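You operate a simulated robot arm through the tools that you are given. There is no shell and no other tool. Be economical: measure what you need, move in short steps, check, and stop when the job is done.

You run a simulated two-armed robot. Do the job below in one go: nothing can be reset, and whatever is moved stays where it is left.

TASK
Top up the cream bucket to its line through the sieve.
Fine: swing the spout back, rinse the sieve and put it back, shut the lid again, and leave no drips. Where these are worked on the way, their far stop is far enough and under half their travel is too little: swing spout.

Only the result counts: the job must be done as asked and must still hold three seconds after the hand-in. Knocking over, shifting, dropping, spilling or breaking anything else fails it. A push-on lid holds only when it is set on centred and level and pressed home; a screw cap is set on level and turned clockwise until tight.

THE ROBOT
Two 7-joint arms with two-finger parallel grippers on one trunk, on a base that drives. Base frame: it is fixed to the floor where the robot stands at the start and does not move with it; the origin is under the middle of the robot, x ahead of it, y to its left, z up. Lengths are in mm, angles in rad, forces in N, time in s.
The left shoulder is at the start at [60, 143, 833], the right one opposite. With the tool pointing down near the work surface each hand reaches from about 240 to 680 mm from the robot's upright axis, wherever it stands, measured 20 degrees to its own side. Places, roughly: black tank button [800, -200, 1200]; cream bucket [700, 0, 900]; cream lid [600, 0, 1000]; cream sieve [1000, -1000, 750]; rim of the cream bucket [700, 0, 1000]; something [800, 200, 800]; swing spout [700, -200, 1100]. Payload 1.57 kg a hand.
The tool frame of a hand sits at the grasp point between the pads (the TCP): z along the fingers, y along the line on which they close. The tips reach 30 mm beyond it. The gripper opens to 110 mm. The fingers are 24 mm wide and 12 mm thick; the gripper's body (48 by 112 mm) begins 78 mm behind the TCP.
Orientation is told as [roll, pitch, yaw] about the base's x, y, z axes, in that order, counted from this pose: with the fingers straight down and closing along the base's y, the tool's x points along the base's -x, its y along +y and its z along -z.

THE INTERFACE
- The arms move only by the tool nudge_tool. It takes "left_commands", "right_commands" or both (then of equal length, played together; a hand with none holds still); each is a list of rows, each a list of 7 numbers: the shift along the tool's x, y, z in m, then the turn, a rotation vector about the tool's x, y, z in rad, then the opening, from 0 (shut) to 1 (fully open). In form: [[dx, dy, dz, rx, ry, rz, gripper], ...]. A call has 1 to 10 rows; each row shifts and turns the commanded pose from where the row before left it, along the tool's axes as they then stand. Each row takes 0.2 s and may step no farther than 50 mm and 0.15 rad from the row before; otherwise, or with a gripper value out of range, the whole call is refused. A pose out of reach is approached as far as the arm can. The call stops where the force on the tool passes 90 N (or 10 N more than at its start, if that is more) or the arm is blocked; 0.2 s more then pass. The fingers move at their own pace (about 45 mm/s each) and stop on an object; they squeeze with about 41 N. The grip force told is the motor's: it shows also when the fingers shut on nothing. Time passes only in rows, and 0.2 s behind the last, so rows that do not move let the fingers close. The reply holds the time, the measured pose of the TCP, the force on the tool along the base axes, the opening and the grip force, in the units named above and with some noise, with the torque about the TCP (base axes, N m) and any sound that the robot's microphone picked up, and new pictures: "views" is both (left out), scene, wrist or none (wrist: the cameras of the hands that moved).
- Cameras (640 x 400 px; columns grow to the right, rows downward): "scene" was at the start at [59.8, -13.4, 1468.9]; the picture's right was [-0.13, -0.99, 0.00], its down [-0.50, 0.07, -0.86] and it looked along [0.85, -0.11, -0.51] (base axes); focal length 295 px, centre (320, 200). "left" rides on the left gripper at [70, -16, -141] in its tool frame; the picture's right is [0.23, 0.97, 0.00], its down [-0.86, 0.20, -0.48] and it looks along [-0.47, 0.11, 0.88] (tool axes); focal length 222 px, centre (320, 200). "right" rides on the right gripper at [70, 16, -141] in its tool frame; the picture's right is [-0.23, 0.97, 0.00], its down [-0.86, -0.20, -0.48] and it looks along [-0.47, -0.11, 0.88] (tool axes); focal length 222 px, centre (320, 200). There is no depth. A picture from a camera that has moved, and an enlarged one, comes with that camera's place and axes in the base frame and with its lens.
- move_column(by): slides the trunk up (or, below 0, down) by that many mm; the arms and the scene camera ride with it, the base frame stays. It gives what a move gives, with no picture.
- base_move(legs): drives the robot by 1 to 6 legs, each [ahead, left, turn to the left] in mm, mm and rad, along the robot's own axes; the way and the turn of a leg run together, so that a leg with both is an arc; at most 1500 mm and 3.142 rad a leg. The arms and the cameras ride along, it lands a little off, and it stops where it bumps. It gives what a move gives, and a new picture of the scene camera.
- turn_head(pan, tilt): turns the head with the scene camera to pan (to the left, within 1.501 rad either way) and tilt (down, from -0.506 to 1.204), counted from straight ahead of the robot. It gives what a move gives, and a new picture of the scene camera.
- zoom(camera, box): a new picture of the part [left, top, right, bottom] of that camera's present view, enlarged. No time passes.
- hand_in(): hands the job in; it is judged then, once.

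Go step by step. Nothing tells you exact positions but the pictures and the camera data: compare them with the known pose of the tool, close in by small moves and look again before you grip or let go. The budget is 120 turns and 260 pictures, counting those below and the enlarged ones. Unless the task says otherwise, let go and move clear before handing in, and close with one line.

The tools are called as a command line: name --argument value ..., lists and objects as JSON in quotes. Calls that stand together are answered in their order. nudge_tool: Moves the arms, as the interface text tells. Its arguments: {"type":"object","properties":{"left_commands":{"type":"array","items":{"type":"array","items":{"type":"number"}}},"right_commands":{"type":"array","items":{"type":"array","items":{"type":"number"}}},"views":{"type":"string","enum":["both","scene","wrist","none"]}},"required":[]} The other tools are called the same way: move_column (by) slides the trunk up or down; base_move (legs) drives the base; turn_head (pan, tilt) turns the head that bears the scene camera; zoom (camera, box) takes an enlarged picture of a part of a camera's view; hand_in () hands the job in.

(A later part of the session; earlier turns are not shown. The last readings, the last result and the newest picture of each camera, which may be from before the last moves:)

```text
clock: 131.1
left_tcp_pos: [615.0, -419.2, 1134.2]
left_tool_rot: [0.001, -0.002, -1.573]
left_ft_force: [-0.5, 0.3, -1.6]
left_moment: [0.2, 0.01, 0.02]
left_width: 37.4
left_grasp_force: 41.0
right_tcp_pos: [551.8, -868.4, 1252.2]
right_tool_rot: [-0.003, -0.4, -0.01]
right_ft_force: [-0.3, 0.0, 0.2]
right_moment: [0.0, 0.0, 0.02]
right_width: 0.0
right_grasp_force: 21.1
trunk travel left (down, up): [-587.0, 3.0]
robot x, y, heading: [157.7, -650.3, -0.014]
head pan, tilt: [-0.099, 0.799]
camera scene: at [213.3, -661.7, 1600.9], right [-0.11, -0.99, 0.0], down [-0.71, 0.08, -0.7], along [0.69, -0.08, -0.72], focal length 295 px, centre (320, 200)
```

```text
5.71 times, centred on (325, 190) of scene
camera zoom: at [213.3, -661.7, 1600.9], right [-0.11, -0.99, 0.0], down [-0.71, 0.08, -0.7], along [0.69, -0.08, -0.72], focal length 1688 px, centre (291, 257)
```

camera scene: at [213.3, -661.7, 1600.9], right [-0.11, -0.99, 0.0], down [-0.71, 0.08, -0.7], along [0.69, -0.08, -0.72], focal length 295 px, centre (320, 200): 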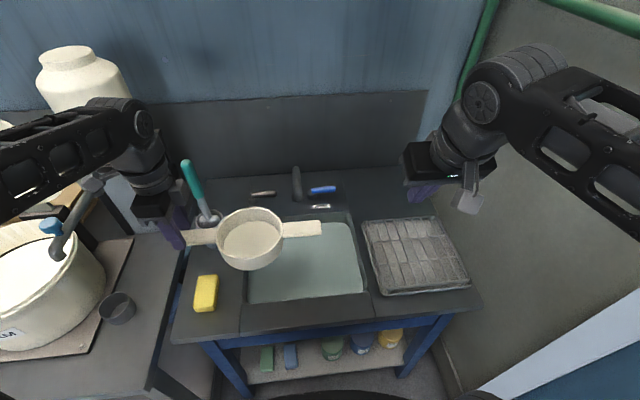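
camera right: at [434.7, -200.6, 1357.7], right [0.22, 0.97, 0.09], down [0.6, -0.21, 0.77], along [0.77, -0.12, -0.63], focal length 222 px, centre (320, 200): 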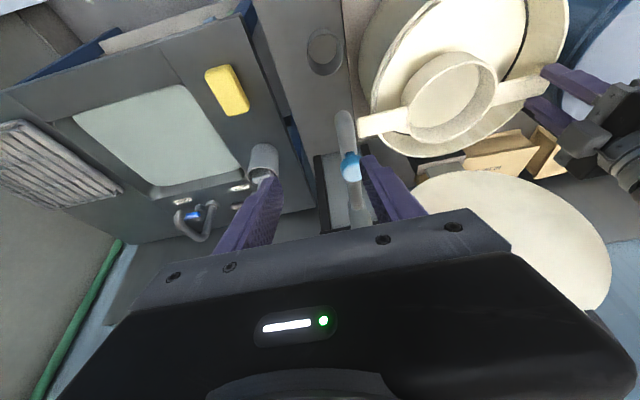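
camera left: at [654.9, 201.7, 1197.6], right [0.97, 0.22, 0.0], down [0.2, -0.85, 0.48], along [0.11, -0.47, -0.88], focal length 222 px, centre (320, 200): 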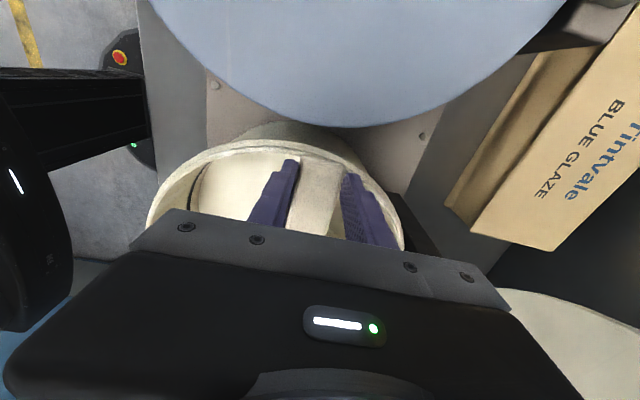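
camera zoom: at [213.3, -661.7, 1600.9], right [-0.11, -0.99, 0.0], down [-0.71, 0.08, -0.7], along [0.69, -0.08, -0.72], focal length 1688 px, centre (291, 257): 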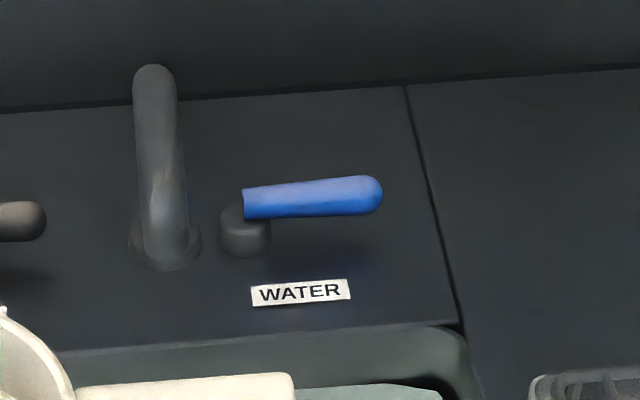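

Faucet outlet works out at [845, -668, 964], the WATER lever runs from its hub [941, -726] to [957, -799]. I edge 40 mm closer and lower the sieve in front of the outlet.

base_move --legs '[[40, 0, 0]]'

nudge_tool --left_commands '[[-0.0246, 0.009, 0.0392, 0, 0, 0, 0], [-0.0246, 0.009, 0.0392, 0, 0, 0, 0], [-0.0246, 0.009, 0.0392, 0, 0, 0, 0], [-0.0246, 0.009, 0.0392, 0, 0, 0, 0], [-0.0246, 0.009, 0.0392, 0, 0, 0, 0]]' --views "scene"

```text
clock: 132.0
left_tcp_pos: [655.6, -421.0, 1134.1]
left_tool_rot: [0.0, -0.002, -1.572]
left_ft_force: [0.6, -0.8, -2.6]
left_moment: [0.25, 0.07, 0.02]
left_width: 37.4
left_grasp_force: 41.5
right_tcp_pos: [593.9, -868.8, 1251.7]
right_tool_rot: [0.0, -0.398, -0.014]
right_ft_force: [0.5, 0.5, 0.1]
right_moment: [-0.04, 0.05, 0.02]
right_width: 0.1
right_grasp_force: 21.2
trunk travel left (down, up): [-587.0, 3.0]
robot x, y, heading: [200.5, -652.1, -0.016]
head pan, tilt: [-0.099, 0.799]
camera scene: at [255.8, -662.2, 1600.7], right [-0.11, -0.99, 0.0], down [-0.71, 0.08, -0.7], along [0.69, -0.08, -0.72], focal length 295 px, centre (320, 200)
```

scene: 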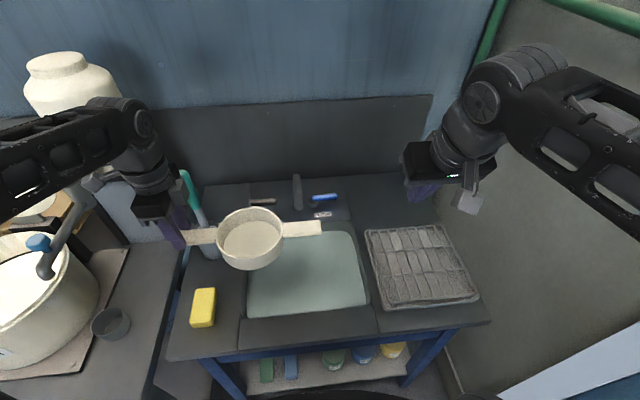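

```text
clock: 133.2
left_tcp_pos: [701.2, -544.3, 937.3]
left_tool_rot: [0.003, -0.001, -1.572]
left_ft_force: [0.4, -0.1, -1.6]
left_moment: [0.22, 0.02, 0.02]
left_width: 37.3
left_grasp_force: 41.1
right_tcp_pos: [593.1, -869.2, 1251.4]
right_tool_rot: [-0.001, -0.399, -0.01]
right_ft_force: [-0.3, -0.5, 1.0]
right_moment: [-0.01, 0.03, -0.05]
right_width: 0.0
right_grasp_force: 21.4
trunk travel left (down, up): [-587.0, 3.0]
robot x, y, heading: [202.6, -652.1, -0.012]
head pan, tilt: [-0.099, 0.799]
camera scene: at [254.2, -662.9, 1600.8], right [-0.11, -0.99, 0.0], down [-0.71, 0.08, -0.7], along [0.69, -0.08, -0.72], focal length 295 px, centre (320, 200)
```

scene: 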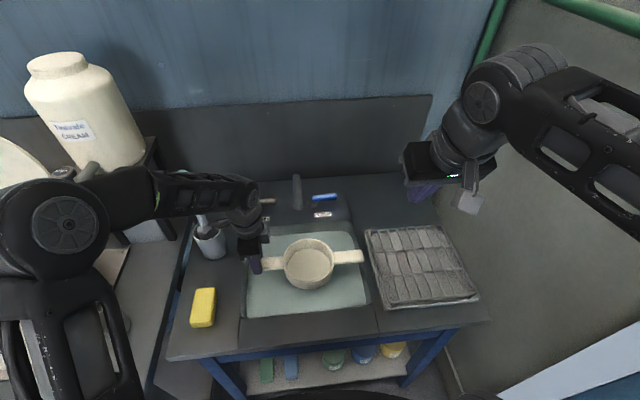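

zoom --camera "scene" --box '[150, 150, 350, 300]'

```text
2.67 times, centred on (250, 225) of scene
camera zoom: at [254.2, -662.9, 1600.8], right [-0.11, -0.99, 0.0], down [-0.71, 0.08, -0.7], along [0.69, -0.08, -0.72], focal length 788 px, centre (507, 133)
```

zoom: 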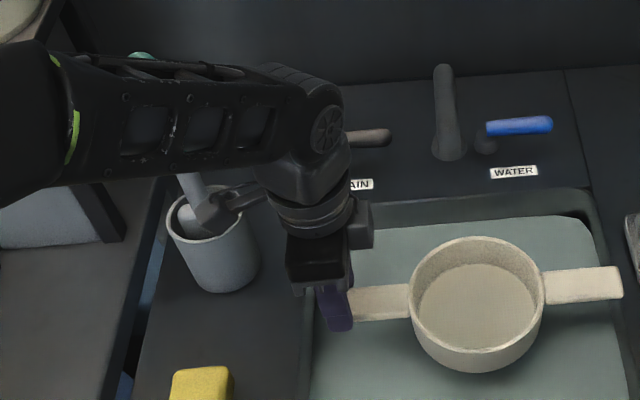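

The brush stands clear behind the forearm. I slide the sieve forward under the outlet.

nudge_tool --left_commands '[[0, 0.04, 0, 0, 0, 0, 0], [0, 0.04, 0, 0, 0, 0, 0], [0, 0.035, 0, 0, 0, 0, 0], [0, 0.027, 0, 0, 0, 0, 0]]' --views "scene"

zoom --camera "scene" --box '[150, 130, 370, 290]'

zoom --camera "right" --box '[240, 60, 560, 260]'

```text
clock: 134.2
left_tcp_pos: [842.4, -543.6, 936.9]
left_tool_rot: [-0.001, -0.001, -1.577]
left_ft_force: [-0.3, 0.0, -0.8]
left_moment: [0.21, 0.01, -0.01]
left_width: 37.1
left_grasp_force: 41.2
right_tcp_pos: [591.9, -869.3, 1252.2]
right_tool_rot: [-0.002, -0.399, -0.01]
right_ft_force: [0.0, 0.4, -0.3]
right_moment: [-0.01, -0.01, 0.03]
right_width: 0.3
right_grasp_force: 21.2
trunk travel left (down, up): [-587.0, 3.0]
robot x, y, heading: [200.2, -651.5, -0.012]
head pan, tilt: [-0.099, 0.799]
camera scene: at [253.6, -662.2, 1600.8], right [-0.11, -0.99, 0.0], down [-0.71, 0.08, -0.7], along [0.69, -0.08, -0.72], focal length 295 px, centre (320, 200)
```

scene: 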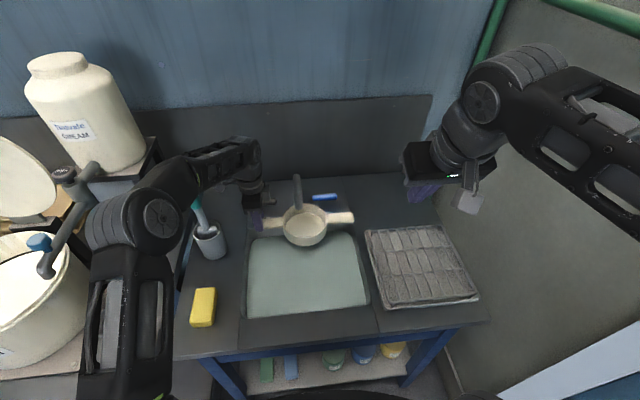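

```text
2.50 times, centred on (260, 210) of scene
camera zoom: at [253.6, -662.2, 1600.8], right [-0.11, -0.99, 0.0], down [-0.71, 0.08, -0.7], along [0.69, -0.08, -0.72], focal length 738 px, centre (470, 175)
```

zoom: 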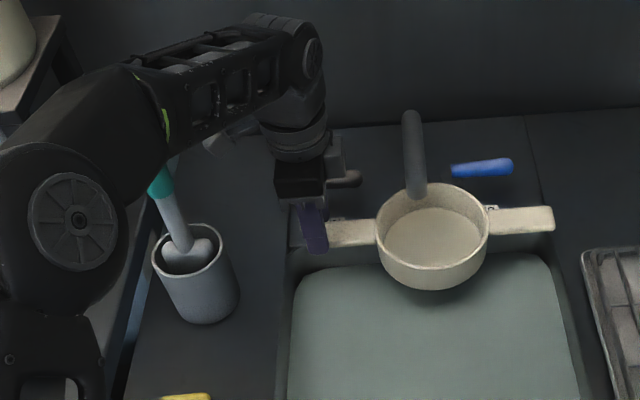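

```text
2.00 times, centred on (400, 160) of right
camera zoom: at [474.6, -850.6, 1355.0], right [0.22, 0.97, 0.09], down [0.6, -0.21, 0.77], along [0.77, -0.12, -0.63], focal length 444 px, centre (160, 280)
```

zoom: 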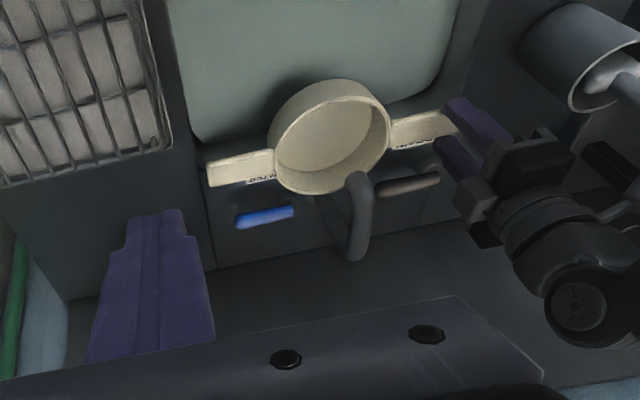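

The outlet is right above the bowl. To work the lever freely first, I draw the sieve back over the basin and turn the right hand to grip across the lever.

nudge_tool --left_commands '[[0.009, -0.04, 0, 0, 0, 0, 0], [0.009, -0.04, 0, 0, 0, 0, 0], [0, 0, 0, 0, 0, 0, 0], [0, 0, 0, 0, 0, 0, 0], [0, 0, 0, 0, 0, 0, 0], [0, 0, 0, 0, 0, 0, 0], [0, 0, 0, 0, 0, 0, 0]]' --right_commands '[[0, 0, 0, 0, 0.134, 0, 0.4], [0, 0, 0, 0, 0.134, 0, 0.4], [0, 0, 0, 0, 0.132, 0, 0.4], [0, 0, 0.02, 0, 0, -0.15, 0.4], [0, 0, 0.02, 0, 0, -0.15, 0.4], [0, 0, 0.02, 0, 0, -0.15, 0.4], [0, 0, 0.02, 0, 0, -0.15, 0.4]]' --views "none"

nudge_tool --right_commands '[[0, 0, 0.02, 0, 0, -0.15, 0.4], [0, 0, 0.02, 0, 0, -0.15, 0.4], [0, 0, 0.02, 0, 0, -0.15, 0.4], [0, 0, 0.02, 0, 0, -0.15, 0.4], [0, 0, 0.0, 0, 0, -0.15, 0.4], [0, 0, 0.0, 0, 0, -0.15, 0.4], [0, 0, 0.0, 0, 0, -0.08, 0.4], [0, 0, 0, 0.1, 0, 0, 0.4], [0, 0, 0, 0.1, 0, 0, 0.4], [0, 0, 0, 0.1, 0, 0, 0.4]]'

```text
clock: 135.8
left_tcp_pos: [762.2, -525.6, 938.1]
left_tool_rot: [-0.002, -0.001, -1.574]
left_ft_force: [-0.3, 0.2, -1.8]
left_moment: [0.2, 0.0, -0.02]
left_width: 37.4
left_grasp_force: 41.2
right_tcp_pos: [613.2, -869.0, 1175.1]
right_tool_rot: [-0.153, -0.217, 0.609]
right_ft_force: [-0.3, 0.3, -0.6]
right_moment: [0.01, 0.03, 0.02]
right_width: 43.9
right_grasp_force: 0.0
right hand out of reach, approached as far as the arm can: row 2, 3
trunk travel left (down, up): [-587.0, 3.0]
robot x, y, heading: [201.7, -651.4, -0.012]
head pan, tilt: [-0.099, 0.799]
```

```text
clock: 138.0
left_tcp_pos: [761.3, -525.9, 937.9]
left_tool_rot: [0.002, 0.001, -1.574]
left_ft_force: [-0.2, -0.5, -2.2]
left_moment: [0.21, 0.02, 0.02]
left_width: 37.1
left_grasp_force: 41.1
right_tcp_pos: [634.1, -869.5, 1098.5]
right_tool_rot: [-0.569, 0.004, 1.567]
right_ft_force: [-1.0, 0.1, -0.4]
right_moment: [0.03, -0.05, 0.0]
right_width: 44.1
right_grasp_force: 0.0
trunk travel left (down, up): [-587.0, 3.0]
robot x, y, heading: [207.1, -652.4, -0.016]
head pan, tilt: [-0.099, 0.799]
camera scene: at [252.4, -662.2, 1600.9], right [-0.11, -0.99, 0.0], down [-0.71, 0.08, -0.7], along [0.69, -0.08, -0.72], focal length 295 px, centre (320, 200)
camera right: at [544.9, -937.9, 1208.6], right [-0.82, 0.23, -0.52], down [-0.09, 0.86, 0.51], along [0.57, 0.46, -0.68], focal length 222 px, centre (320, 200)
```

scene: 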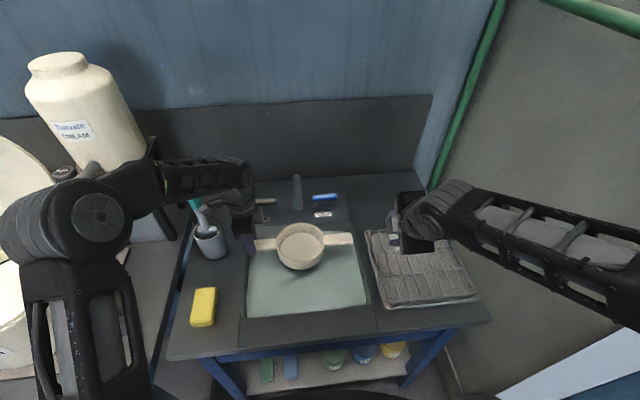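
right: 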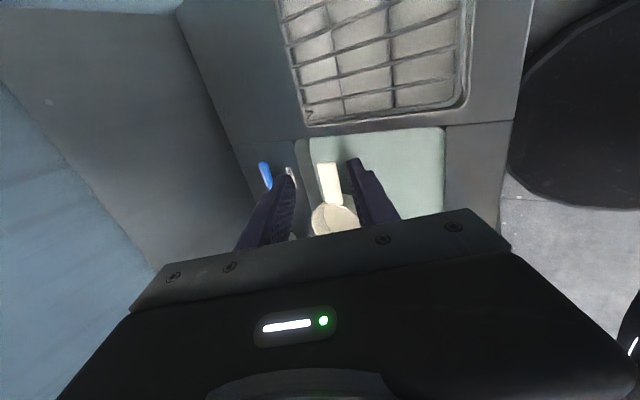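

I reduce the tilt and bring the right hand above the WATER lever.

nudge_tool --right_commands '[[0, 0, 0, -0.135, 0, 0, 0.35], [0, 0, 0, -0.135, 0, 0, 0.35], [-0.0123, -0.0343, 0.0299, 0, 0, 0, 0.35], [-0.0123, -0.0343, 0.0299, 0, 0, 0, 0.35], [-0.0123, -0.0343, 0.0299, 0, 0, 0, 0.35], [-0.0123, -0.0343, 0.0299, 0, 0, 0, 0.35], [-0.0123, -0.0343, 0.0299, 0, 0, 0, 0.35], [-0.0123, -0.0343, 0.0299, 0, 0, 0, 0.35], [-0.0123, -0.0343, 0.0299, 0, 0, 0, 0.35]]'

```text
clock: 140.0
left_tcp_pos: [763.9, -525.0, 937.6]
left_tool_rot: [0.0, -0.003, -1.575]
left_ft_force: [0.1, -0.3, -1.9]
left_moment: [0.21, 0.04, -0.01]
left_width: 37.5
left_grasp_force: 40.9
right_tcp_pos: [925.8, -783.8, 966.6]
right_tool_rot: [-0.294, 0.0, 1.567]
right_ft_force: [0.1, -0.2, -0.1]
right_moment: [0.01, 0.02, 0.0]
right_width: 38.3
right_grasp_force: 0.0
trunk travel left (down, up): [-587.0, 3.0]
robot x, y, heading: [199.3, -652.5, -0.011]
head pan, tilt: [-0.099, 0.799]
camera scene: at [254.8, -661.8, 1600.8], right [-0.11, -0.99, 0.0], down [-0.71, 0.08, -0.7], along [0.69, -0.08, -0.72], focal length 295 px, centre (320, 200)
camera right: at [870.6, -852.5, 1096.5], right [-0.93, 0.23, -0.28], down [0.05, 0.86, 0.51], along [0.36, 0.46, -0.81], focal length 222 px, centre (320, 200)
```

scene: 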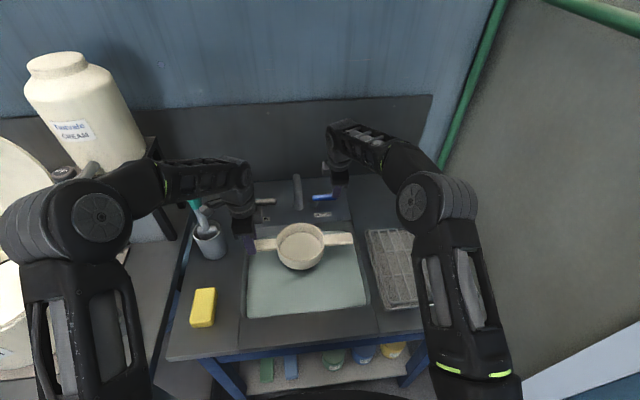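
right: 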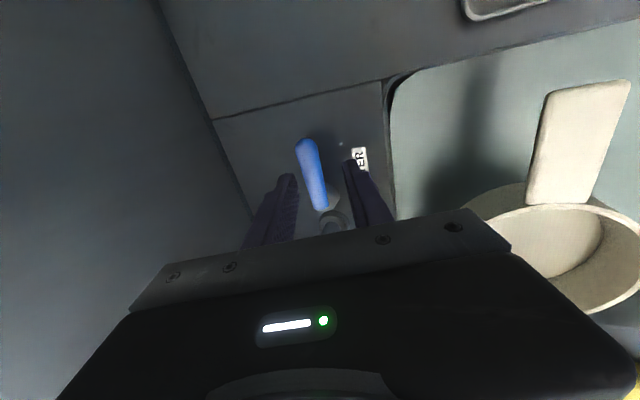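

nudge_tool --right_commands '[[0, -0.004, 0.03, 0, 0, 0, 0.35], [0, -0.003, 0.025, 0, 0, 0, 0.35]]' --views "wrist"

```text
clock: 140.6
left_tcp_pos: [762.5, -525.1, 938.0]
left_tool_rot: [0.002, 0.0, -1.573]
left_ft_force: [0.1, 0.9, -1.5]
left_moment: [0.18, -0.04, 0.0]
left_width: 37.4
left_grasp_force: 40.7
right_tcp_pos: [947.4, -784.1, 916.0]
right_tool_rot: [-0.295, 0.002, 1.565]
right_ft_force: [-0.3, 0.3, 0.5]
right_moment: [-0.04, 0.02, -0.02]
right_width: 38.6
right_grasp_force: 0.0
trunk travel left (down, up): [-587.0, 3.0]
robot x, y, heading: [201.6, -654.8, -0.015]
head pan, tilt: [-0.099, 0.799]
camera right: at [892.2, -853.4, 1047.3], right [-0.93, 0.23, -0.28], down [0.05, 0.86, 0.51], along [0.36, 0.46, -0.81], focal length 222 px, centre (320, 200)
```

right: 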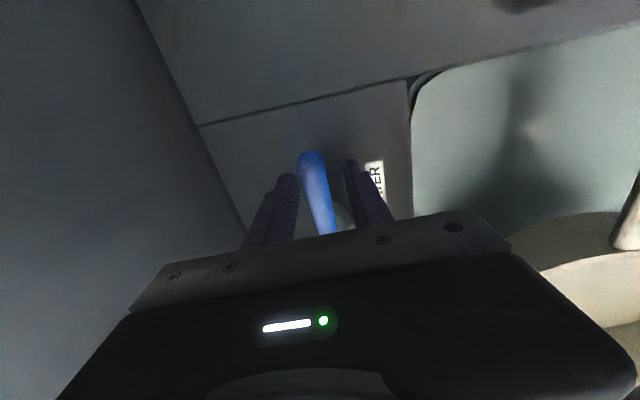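

nudge_tool --right_commands '[[0, -0.008, 0.018, 0, 0, 0, 0.35], [0, 0, 0.01, 0, 0, 0, 0.35], [0, 0, 0, 0, 0, 0, 0.1], [0, 0, 0, 0, 0, 0, 0.0], [0, 0, 0, 0, 0, 0, 0.0]]' --views "wrist"

```text
clock: 141.8
left_tcp_pos: [762.3, -525.8, 937.5]
left_tool_rot: [0.001, 0.001, -1.576]
left_ft_force: [-0.5, -0.4, -1.7]
left_moment: [0.22, -0.02, 0.0]
left_width: 37.3
left_grasp_force: 40.9
right_tcp_pos: [963.6, -783.4, 892.6]
right_tool_rot: [-0.299, 0.003, 1.569]
right_ft_force: [-1.6, -1.0, 0.9]
right_moment: [0.0, 0.0, 0.02]
right_width: 22.8
right_grasp_force: 30.1
trunk travel left (down, up): [-587.0, 3.0]
robot x, y, heading: [203.9, -653.5, -0.01]
head pan, tilt: [-0.099, 0.799]
camera right: at [907.9, -853.0, 1022.6], right [-0.93, 0.23, -0.28], down [0.05, 0.86, 0.51], along [0.36, 0.46, -0.81], focal length 222 px, centre (320, 200)
```

right: 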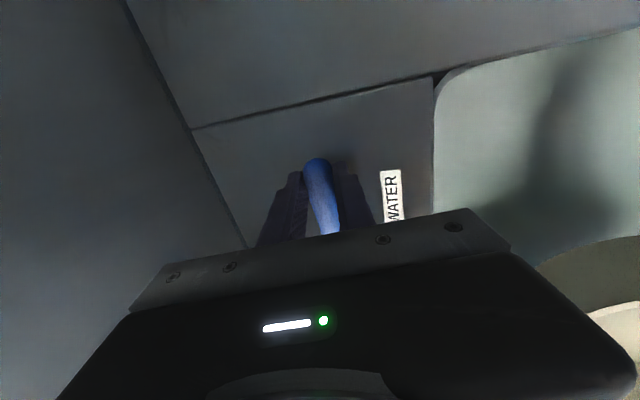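

The lever is gripped. I try swinging its end gently toward the front.

nudge_tool --right_commands '[[-0.001, 0.007, -0.0022, 0, 0, 0, 0], [-0.002, 0.0095, -0.003, 0, 0, 0, 0]]' --views "wrist"

```text
clock: 142.4
left_tcp_pos: [764.2, -526.8, 937.5]
left_tool_rot: [0.001, 0.001, -1.573]
left_ft_force: [-0.2, -0.9, -1.6]
left_moment: [0.21, 0.04, -0.05]
left_width: 37.3
left_grasp_force: 40.8
right_tcp_pos: [948.9, -783.6, 892.0]
right_tool_rot: [-0.3, 0.003, 1.564]
right_ft_force: [14.1, -7.7, 1.2]
right_moment: [-0.41, -0.35, -1.16]
right_width: 25.9
right_grasp_force: 36.8
trunk travel left (down, up): [-587.0, 3.0]
robot x, y, heading: [202.7, -652.7, -0.008]
head pan, tilt: [-0.099, 0.799]
camera right: at [892.4, -852.4, 1022.7], right [-0.93, 0.23, -0.29], down [0.05, 0.86, 0.51], along [0.37, 0.46, -0.81], focal length 222 px, centre (320, 200)
```

right: 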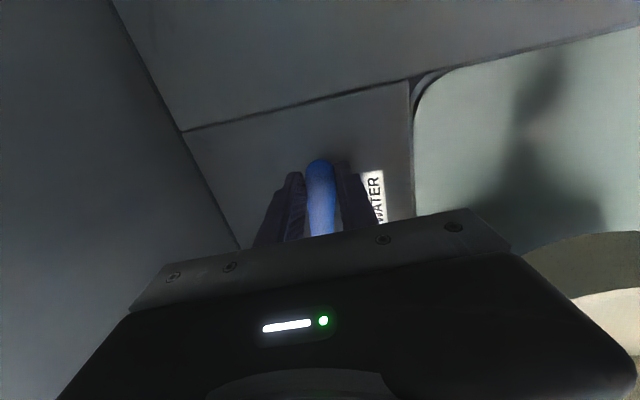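

The lever turns with moderate friction toward the front. I widen the grip and drag it further with the rear finger, then look for water.

nudge_tool --right_commands '[[0, 0, 0, 0, 0, 0, 0.6], [0, 0, 0, 0, 0, 0, 0.6], [0, 0.0191, -0.0059, 0, 0, 0, 0.6], [-0.0055, 0.0134, -0.0041, 0, 0, 0, 0.6], [-0.009, 0.0115, -0.0035, 0, 0, 0, 0.6]]'

zoom --camera "scene" --box '[240, 150, 380, 260]'

```text
clock: 143.6
left_tcp_pos: [762.8, -525.4, 938.2]
left_tool_rot: [0.001, 0.001, -1.573]
left_ft_force: [-0.6, -0.4, -1.6]
left_moment: [0.25, 0.0, 0.0]
left_width: 37.7
left_grasp_force: 41.3
right_tcp_pos: [900.2, -766.4, 891.8]
right_tool_rot: [-0.296, 0.002, 1.568]
right_ft_force: [-0.3, -0.4, -0.3]
right_moment: [0.03, 0.0, 0.02]
right_width: 65.9
right_grasp_force: 0.1
trunk travel left (down, up): [-587.0, 3.0]
robot x, y, heading: [204.7, -652.5, -0.019]
head pan, tilt: [-0.099, 0.799]
camera scene: at [252.9, -661.9, 1600.8], right [-0.11, -0.99, 0.0], down [-0.71, 0.08, -0.7], along [0.69, -0.08, -0.72], focal length 295 px, centre (320, 200)
camera right: at [844.3, -835.0, 1023.0], right [-0.93, 0.23, -0.28], down [0.05, 0.86, 0.51], along [0.36, 0.46, -0.81], focal length 222 px, centre (320, 200)
```

scene: 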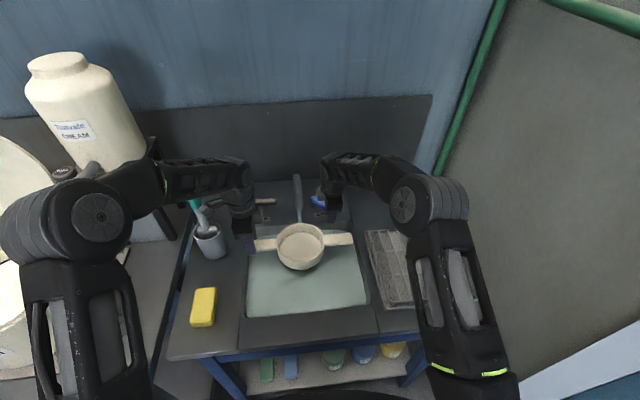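
right: 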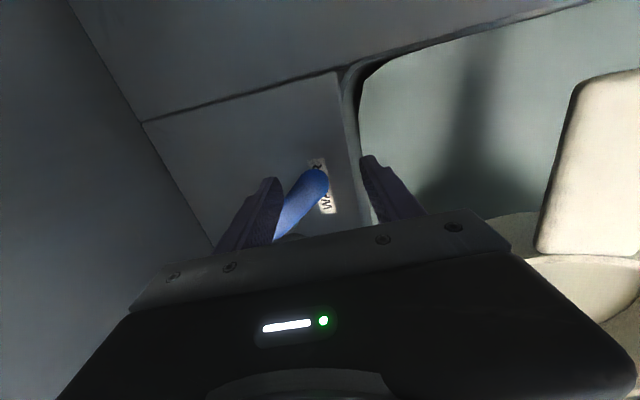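

```text
3.64 times, centred on (310, 205) of scene
camera zoom: at [252.9, -661.9, 1600.8], right [-0.11, -0.99, 0.0], down [-0.71, 0.08, -0.7], along [0.69, -0.08, -0.72], focal length 1074 px, centre (356, 182)
```

zoom: 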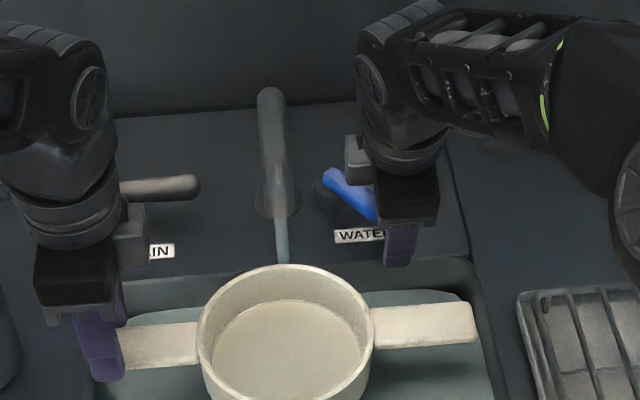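

Water is running from the outlet. I slide the sieve under the stream.

nudge_tool --left_commands '[[0, 0.021, 0, 0, 0, 0, 0], [-0.002, 0.021, 0, 0, 0, 0, 0], [0, 0, 0, 0, 0, 0, 0]]' --views "none"

zoom --camera "scene" --box '[240, 150, 380, 260]'

```text
clock: 144.4
left_tcp_pos: [803.4, -526.8, 938.8]
left_tool_rot: [0.0, -0.003, -1.572]
left_ft_force: [-0.6, -0.6, -1.2]
left_moment: [0.21, -0.01, 0.03]
left_width: 37.4
left_grasp_force: 41.2
right_tcp_pos: [901.0, -766.0, 892.0]
right_tool_rot: [-0.296, 0.001, 1.569]
right_ft_force: [0.7, -0.9, 0.7]
right_moment: [-0.05, 0.0, 0.0]
right_width: 66.1
right_grasp_force: 0.1
trunk travel left (down, up): [-587.0, 3.0]
robot x, y, heading: [201.9, -651.4, -0.01]
head pan, tilt: [-0.099, 0.799]
```

```text
3.64 times, centred on (310, 205) of scene
camera zoom: at [253.0, -662.0, 1600.9], right [-0.11, -0.99, 0.0], down [-0.71, 0.08, -0.7], along [0.69, -0.08, -0.72], focal length 1074 px, centre (356, 182)
```

zoom: 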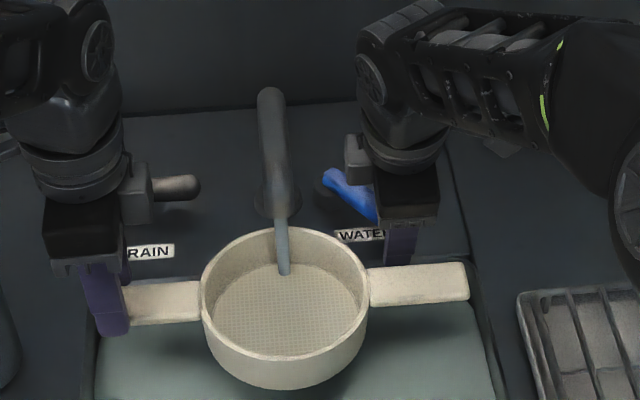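

The stream runs into the bowl and the mesh is clearing. I hold and check.

nudge_tool --left_commands '[[0, 0, 0, 0, 0, 0, 0], [0, 0, 0, 0, 0, 0, 0], [0, 0, 0, 0, 0, 0, 0], [0, 0, 0, 0, 0, 0, 0], [0, 0, 0, 0, 0, 0, 0], [0, 0, 0, 0, 0, 0, 0], [0, 0, 0, 0, 0, 0, 0], [0, 0, 0, 0, 0, 0, 0], [0, 0, 0, 0, 0, 0, 0], [0, 0, 0, 0, 0, 0, 0]]' --views "none"

zoom --camera "scene" --box '[240, 150, 380, 260]'

nudge_tool --left_commands '[[0, 0, 0, 0, 0, 0, 0], [0, 0, 0, 0, 0, 0, 0], [0, 0, 0, 0, 0, 0, 0], [0, 0, 0, 0, 0, 0, 0], [0, 0, 0, 0, 0, 0, 0], [0, 0, 0, 0, 0, 0, 0], [0, 0, 0, 0, 0, 0, 0], [0, 0, 0, 0, 0, 0, 0], [0, 0, 0, 0, 0, 0, 0], [0, 0, 0, 0, 0, 0, 0]]' --views "none"

zoom --camera "scene" --box '[240, 150, 380, 260]'

```text
clock: 146.6
left_tcp_pos: [805.4, -527.1, 938.2]
left_tool_rot: [0.001, 0.0, -1.572]
left_ft_force: [-0.3, -0.1, -1.3]
left_moment: [0.24, -0.03, 0.04]
left_width: 37.3
left_grasp_force: 40.5
right_tcp_pos: [901.1, -766.7, 892.7]
right_tool_rot: [-0.297, 0.001, 1.567]
right_ft_force: [-0.3, -0.2, 0.2]
right_moment: [-0.01, -0.03, 0.01]
right_width: 66.1
right_grasp_force: 0.1
trunk travel left (down, up): [-587.0, 3.0]
robot x, y, heading: [202.7, -652.9, -0.008]
head pan, tilt: [-0.099, 0.799]
```

```text
3.64 times, centred on (310, 205) of scene
camera zoom: at [253.3, -662.1, 1600.8], right [-0.11, -0.99, 0.0], down [-0.71, 0.08, -0.7], along [0.69, -0.08, -0.72], focal length 1074 px, centre (356, 182)
```

zoom: 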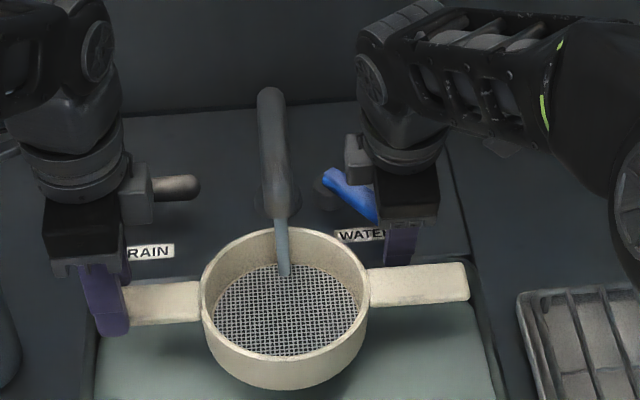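

```text
clock: 148.8
left_tcp_pos: [803.6, -527.3, 938.6]
left_tool_rot: [0.0, 0.002, -1.572]
left_ft_force: [0.1, -0.3, -1.5]
left_moment: [0.18, -0.01, -0.02]
left_width: 37.5
left_grasp_force: 40.6
right_tcp_pos: [901.2, -767.8, 892.5]
right_tool_rot: [-0.296, 0.002, 1.567]
right_ft_force: [0.4, 1.1, 0.6]
right_moment: [-0.01, 0.0, -0.01]
right_width: 65.8
right_grasp_force: 0.1
trunk travel left (down, up): [-587.0, 3.0]
robot x, y, heading: [204.8, -649.9, -0.014]
head pan, tilt: [-0.099, 0.799]
```

```text
3.64 times, centred on (310, 205) of scene
camera zoom: at [253.2, -662.1, 1600.8], right [-0.11, -0.99, 0.0], down [-0.71, 0.08, -0.7], along [0.69, -0.08, -0.72], focal length 1074 px, centre (356, 182)
```

zoom: 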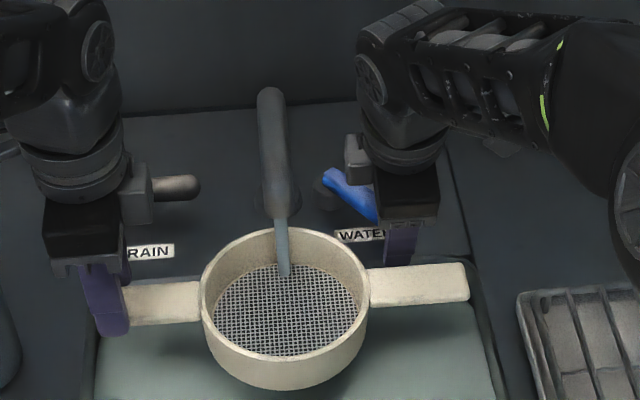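

The sieve is clean. I push the WATER lever back to its closed position with the front finger.

nudge_tool --right_commands '[[0.008, -0.0191, 0.0059, 0, 0, 0, 0.6], [0.006, -0.0191, 0.0059, 0, 0, 0, 0.6], [0.004, -0.0191, 0.0059, 0, 0, 0, 0.5], [0.002, -0.0162, 0.005, 0, 0, 0, 0.4], [0, 0, 0, 0, 0, 0, 0.4]]'

zoom --camera "scene" --box '[240, 150, 380, 260]'

```text
clock: 150.0
left_tcp_pos: [803.8, -527.9, 937.9]
left_tool_rot: [0.002, -0.004, -1.572]
left_ft_force: [-0.1, 0.3, -1.1]
left_moment: [0.18, -0.01, -0.02]
left_width: 37.1
left_grasp_force: 40.6
right_tcp_pos: [974.6, -786.7, 892.1]
right_tool_rot: [-0.295, 0.001, 1.569]
right_ft_force: [-0.1, -0.1, 0.6]
right_moment: [-0.01, 0.03, 0.03]
right_width: 43.9
right_grasp_force: 0.1
right hand out of reach, approached as far as the arm can: row 4
trunk travel left (down, up): [-587.0, 3.0]
robot x, y, heading: [204.6, -653.5, -0.011]
head pan, tilt: [-0.099, 0.799]
camera scene: at [253.2, -662.1, 1600.9], right [-0.11, -0.99, 0.0], down [-0.71, 0.08, -0.7], along [0.69, -0.08, -0.72], focal length 295 px, centre (320, 200)
camera right: at [918.4, -855.6, 1022.8], right [-0.93, 0.23, -0.28], down [0.05, 0.86, 0.51], along [0.36, 0.46, -0.81], focal length 222 px, centre (320, 200)
```

scene: 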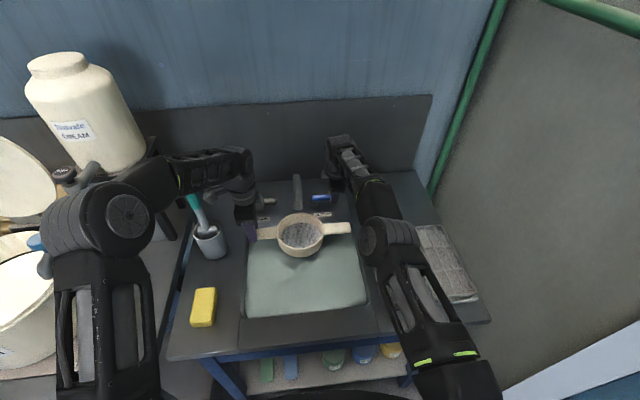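
right: 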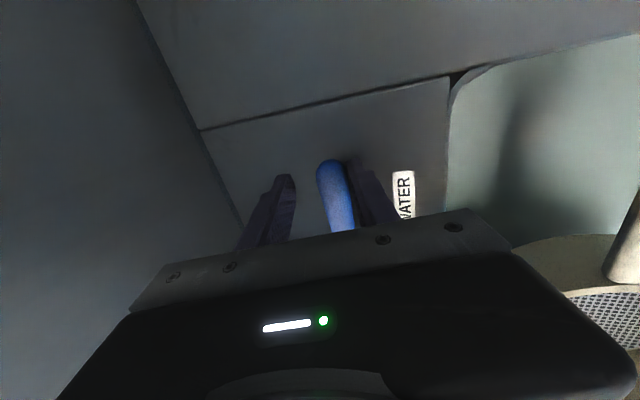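

```text
3.64 times, centred on (310, 205) of scene
camera zoom: at [253.2, -662.1, 1600.9], right [-0.11, -0.99, 0.0], down [-0.71, 0.08, -0.7], along [0.69, -0.08, -0.72], focal length 1074 px, centre (356, 182)
```

zoom: 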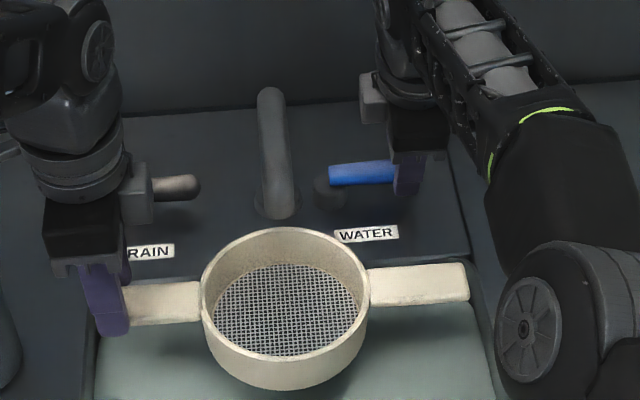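

Water is off and the lever is back. I raise the right hand clear, let the sieve drip over the basin, then draw it back.

nudge_tool --right_commands '[[0, 0, -0.045, 0, 0, 0, 0.4], [0, 0, -0.045, 0, 0, 0, 0.4], [-0.0194, 0.0183, -0.0375, 0, 0, 0, 0], [-0.0194, 0.0183, -0.0375, 0, 0, 0, 0], [-0.0194, 0.0183, -0.0375, 0, 0, 0, 0], [-0.0194, 0.0183, -0.0375, 0, 0, 0, 0], [-0.0194, 0.0183, -0.0375, 0, 0, 0, 0]]' --views "none"

nudge_tool --left_commands '[[0, 0, 0, 0, 0, 0, 0], [0, 0, 0, 0, 0, 0, 0], [0, 0, 0, 0, 0, 0, 0], [0, 0, 0, 0, 0, 0, 0], [0, 0, 0, 0, 0, 0, 0], [0, 0, 0, 0, 0, 0, 0], [0, 0, 0, 0, 0, 0, 0], [0, -0.035, 0, 0, 0, 0, 0], [0, -0.035, 0, 0, 0, 0, 0], [0, 0, 0, 0, 0, 0, 0]]' --views "none"

nudge_tool --left_commands '[[0, 0, 0, 0, 0, 0, 0], [0, 0, 0, 0, 0, 0, 0], [0, 0, 0, 0, 0, 0, 0], [0, 0, 0, 0, 0, 0, 0], [0, 0, 0, 0, 0, 0, 0], [0, 0, 0, 0, 0, 0, 0], [0, 0, 0, 0, 0, 0, 0], [0, 0, 0, 0, 0, 0, 0], [0, 0, 0, 0, 0, 0, 0], [0, 0, 0, 0, 0, 0, 0]]' --views "scene"

zoom --camera "scene" --box '[220, 170, 380, 290]'

```text
clock: 151.6
left_tcp_pos: [804.2, -526.5, 939.7]
left_tool_rot: [0.0, -0.002, -1.573]
left_ft_force: [0.7, -0.1, -1.4]
left_moment: [0.21, -0.01, -0.01]
left_width: 37.2
left_grasp_force: 41.4
right_tcp_pos: [804.3, -688.5, 1130.8]
right_tool_rot: [-0.298, 0.002, 1.569]
right_ft_force: [-0.8, 0.4, -0.1]
right_moment: [0.01, -0.01, 0.03]
right_width: 0.0
right_grasp_force: 20.9
trunk travel left (down, up): [-587.0, 3.0]
robot x, y, heading: [200.6, -651.8, -0.016]
head pan, tilt: [-0.099, 0.799]
```

```text
clock: 153.8
left_tcp_pos: [733.8, -527.2, 939.2]
left_tool_rot: [0.002, -0.002, -1.573]
left_ft_force: [-0.1, -0.3, -1.6]
left_moment: [0.21, 0.04, -0.03]
left_width: 37.4
left_grasp_force: 41.5
right_tcp_pos: [806.4, -688.4, 1130.6]
right_tool_rot: [-0.296, 0.002, 1.568]
right_ft_force: [-0.3, -0.2, -0.3]
right_moment: [-0.02, -0.02, 0.01]
right_width: 0.0
right_grasp_force: 21.0
trunk travel left (down, up): [-587.0, 3.0]
robot x, y, heading: [203.9, -649.4, -0.011]
head pan, tilt: [-0.099, 0.799]
```

```text
clock: 156.0
left_tcp_pos: [733.7, -528.1, 939.4]
left_tool_rot: [0.002, 0.001, -1.573]
left_ft_force: [-0.5, 0.4, -1.0]
left_moment: [0.2, -0.02, 0.01]
left_width: 37.3
left_grasp_force: 41.0
right_tcp_pos: [806.5, -689.9, 1129.7]
right_tool_rot: [-0.294, 0.002, 1.567]
right_ft_force: [-1.2, -0.6, 0.4]
right_moment: [0.0, -0.02, 0.02]
right_width: 0.1
right_grasp_force: 21.4
trunk travel left (down, up): [-587.0, 3.0]
robot x, y, heading: [204.3, -650.4, -0.011]
head pan, tilt: [-0.099, 0.799]
camera scene: at [253.2, -662.1, 1600.8], right [-0.11, -0.99, 0.0], down [-0.71, 0.08, -0.7], along [0.69, -0.08, -0.72], focal length 295 px, centre (320, 200)
```

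scene: 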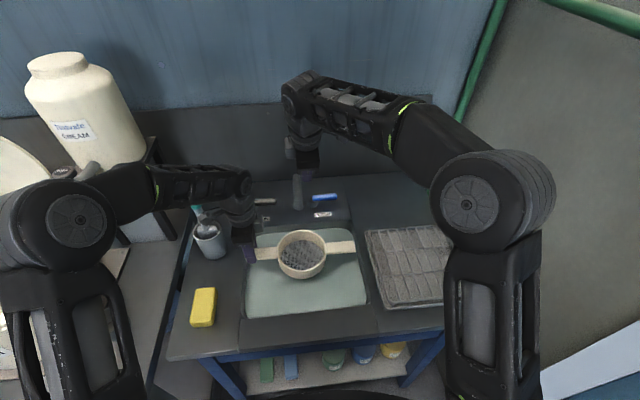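

```text
3.33 times, centred on (300, 230) of scene
camera zoom: at [253.2, -662.1, 1600.8], right [-0.11, -0.99, 0.0], down [-0.71, 0.08, -0.7], along [0.69, -0.08, -0.72], focal length 985 px, centre (387, 100)
```

zoom: 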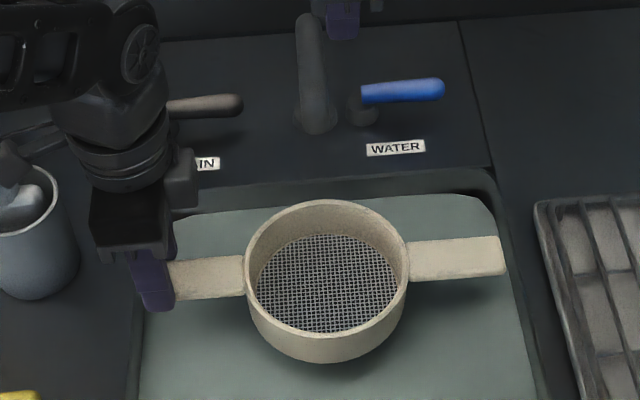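

The sieve is rinsed and the water off. I raise it, extend the right arm high and narrow, and shift the robot right so the left hand can set the sieve back at its place.

nudge_tool --right_commands '[[0.02, -0.026, 0.015, 0, 0, 0, 0], [0.02, -0.026, 0.015, 0, 0, 0, 0], [0.02, -0.026, 0.015, 0, 0, 0, 0]]' --left_commands '[[0, 0, -0.02, 0, 0, 0, 0], [0, 0, -0.02, 0, 0, 0, 0], [0, 0, -0.02, 0, 0, 0, 0]]' --views "none"

base_move --legs '[[8, -200, 0], [0, 0, -0.15]]'

```text
clock: 156.8
left_tcp_pos: [734.6, -529.1, 997.7]
left_tool_rot: [0.001, 0.001, -1.575]
left_ft_force: [-0.4, 0.6, -1.7]
left_moment: [0.27, 0.02, 0.02]
left_width: 37.2
left_grasp_force: 40.5
right_tcp_pos: [893.8, -750.3, 1110.1]
right_tool_rot: [-0.296, 0.0, 1.569]
right_ft_force: [-0.1, -0.3, 0.1]
right_moment: [0.0, -0.01, 0.03]
right_width: 0.1
right_grasp_force: 20.7
trunk travel left (down, up): [-587.0, 3.0]
robot x, y, heading: [201.3, -654.3, -0.009]
head pan, tilt: [-0.099, 0.799]
```

```text
clock: 159.0
left_tcp_pos: [752.4, -808.2, 998.4]
left_tool_rot: [0.002, 0.001, -1.72]
left_ft_force: [-0.7, -0.5, -1.8]
left_moment: [0.18, -0.05, -0.01]
left_width: 37.3
left_grasp_force: 41.2
right_tcp_pos: [878.8, -1051.8, 1110.1]
right_tool_rot: [-0.296, 0.001, 1.42]
right_ft_force: [-0.8, -0.5, 0.5]
right_moment: [0.01, -0.02, 0.02]
right_width: 0.1
right_grasp_force: 21.1
trunk travel left (down, up): [-587.0, 3.0]
robot x, y, heading: [210.2, -856.4, -0.159]
head pan, tilt: [-0.099, 0.799]
camera scene: at [257.1, -870.1, 1600.8], right [-0.26, -0.97, 0.0], down [-0.69, 0.18, -0.7], along [0.67, -0.18, -0.72], focal length 295 px, centre (320, 200)
```

scene: 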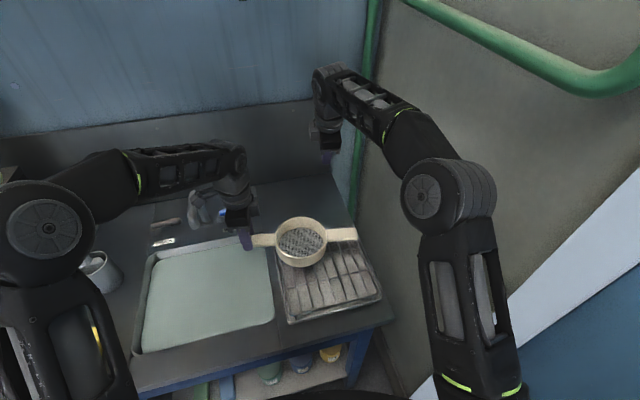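

nudge_tool --left_commands '[[0, 0, 0, 0, 0, -0.15, 0], [-0.011, 0.0396, 0.004, 0, 0, 0, 0], [-0.011, 0.0396, 0.004, 0, 0, 0, 0], [-0.011, 0.0396, 0.008, 0, 0, 0, 0], [-0.011, 0.0396, 0.01, 0, 0, 0, 0], [-0.011, 0.0396, 0.014, 0, 0, 0, 0]]'

```text
clock: 160.4
left_tcp_pos: [901.3, -847.6, 975.4]
left_tool_rot: [0.0, 0.0, -1.57]
left_ft_force: [0.3, -0.2, -1.6]
left_moment: [0.21, 0.0, 0.0]
left_width: 37.3
left_grasp_force: 40.7
left hand out of reach, approached as far as the arm can: row 5, 6
right_tcp_pos: [878.0, -1049.3, 1110.0]
right_tool_rot: [-0.296, 0.002, 1.421]
right_ft_force: [0.0, 0.3, -0.5]
right_moment: [-0.02, -0.02, -0.02]
right_width: 0.0
right_grasp_force: 21.6
trunk travel left (down, up): [-587.0, 3.0]
robot x, y, heading: [208.3, -851.4, -0.157]
head pan, tilt: [-0.099, 0.799]
camera scene: at [257.1, -869.2, 1600.9], right [-0.26, -0.97, 0.0], down [-0.69, 0.18, -0.7], along [0.67, -0.18, -0.72], focal length 295 px, centre (320, 200)
camera left: at [885.8, -777.0, 1115.9], right [0.97, 0.23, 0.0], down [0.2, -0.85, 0.48], along [0.11, -0.47, -0.88], focal length 222 px, centre (320, 200)
```

scene: 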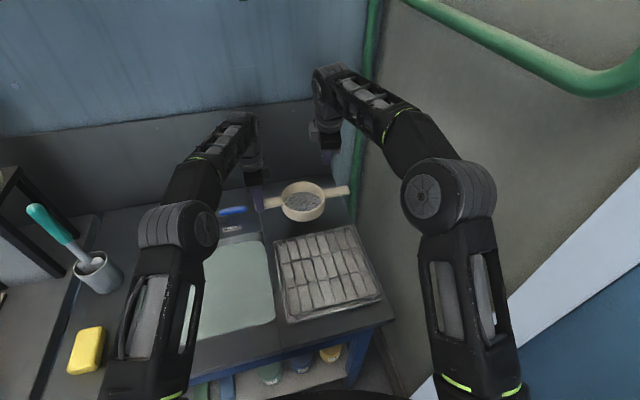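
left: 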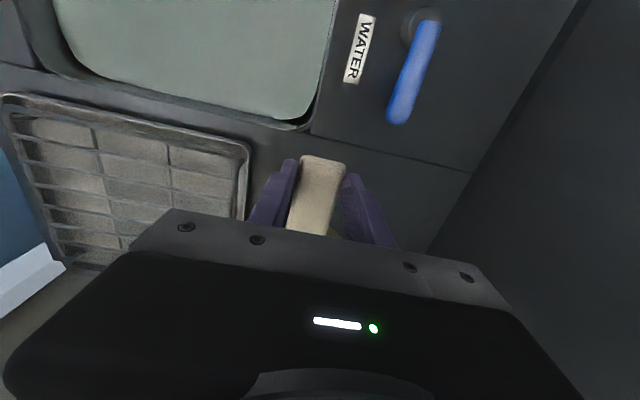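

The reach ends near x 930 here; I'll set the sieve down as far back as possible and then nudge it home. Lowering now.

nudge_tool --left_commands '[[-0.005, 0.005, 0.025, 0, 0, 0, 0], [-0.005, 0.012, 0.02, 0, 0, 0, 0], [-0.005, 0.015, 0.01, 0, 0, 0, 0], [0, 0.008, 0.004, 0, 0, 0, 0]]' --views "scene"

zoom --camera "scene" --box '[220, 150, 380, 250]'

```text
clock: 161.4
left_tcp_pos: [915.2, -855.1, 919.6]
left_tool_rot: [0.004, -0.003, -1.571]
left_ft_force: [-0.7, -0.3, -2.3]
left_moment: [0.24, -0.02, -0.03]
left_width: 37.3
left_grasp_force: 41.3
left hand out of reach, approached as far as the arm can: row 2, 3, 4
right_tcp_pos: [878.4, -1049.1, 1111.3]
right_tool_rot: [-0.296, 0.002, 1.421]
right_ft_force: [-0.6, 0.3, 0.4]
right_moment: [-0.01, -0.02, -0.02]
right_width: 0.1
right_grasp_force: 20.5
trunk travel left (down, up): [-587.0, 3.0]
robot x, y, heading: [203.7, -853.5, -0.157]
head pan, tilt: [-0.099, 0.799]
camera scene: at [257.6, -869.6, 1600.8], right [-0.26, -0.97, 0.0], down [-0.69, 0.18, -0.7], along [0.67, -0.18, -0.72], focal length 295 px, centre (320, 200)
```

scene: 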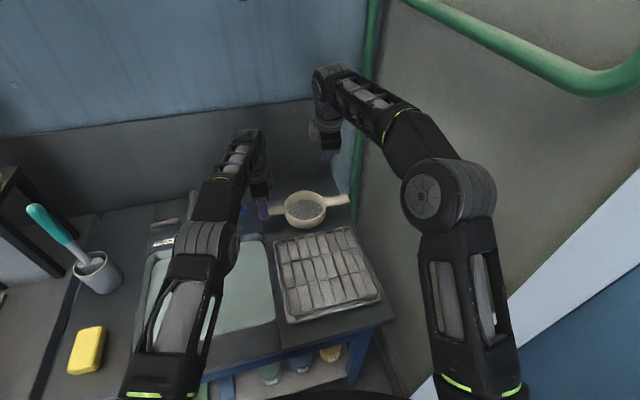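

```text
4.00 times, centred on (300, 200) of scene
camera zoom: at [257.6, -869.6, 1600.8], right [-0.26, -0.97, 0.0], down [-0.69, 0.18, -0.7], along [0.67, -0.18, -0.72], focal length 1182 px, centre (400, 200)
```

zoom: 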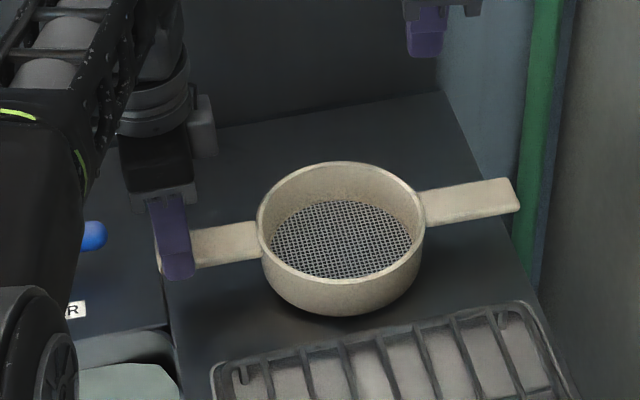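

nudge_tool --left_commands '[[0, 0, 0.007, 0, 0, 0, 0], [0, 0, 0.005, 0, 0, 0, 0]]' --views "none"

zoom --camera "scene" --box '[240, 170, 360, 240]'

```text
clock: 162.0
left_tcp_pos: [915.8, -855.4, 909.4]
left_tool_rot: [0.003, -0.001, -1.571]
left_ft_force: [-0.1, 1.9, 7.9]
left_moment: [-0.98, -0.1, 0.11]
left_width: 37.6
left_grasp_force: 41.2
right_tcp_pos: [876.6, -1050.6, 1112.1]
right_tool_rot: [-0.296, 0.001, 1.422]
right_ft_force: [0.6, 0.7, -0.5]
right_moment: [0.0, 0.01, -0.01]
right_width: 0.2
right_grasp_force: 21.4
trunk travel left (down, up): [-587.0, 3.0]
robot x, y, heading: [208.7, -851.5, -0.159]
head pan, tilt: [-0.099, 0.799]
```

```text
5.33 times, centred on (300, 205) of scene
camera zoom: at [256.6, -869.2, 1601.0], right [-0.26, -0.97, 0.0], down [-0.69, 0.18, -0.7], along [0.67, -0.18, -0.72], focal length 1576 px, centre (427, 173)
```

zoom: 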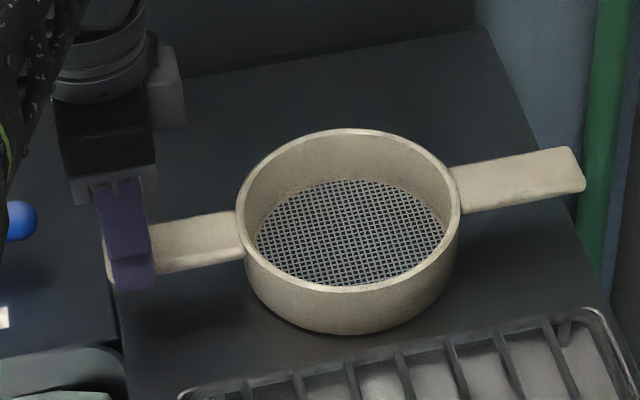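

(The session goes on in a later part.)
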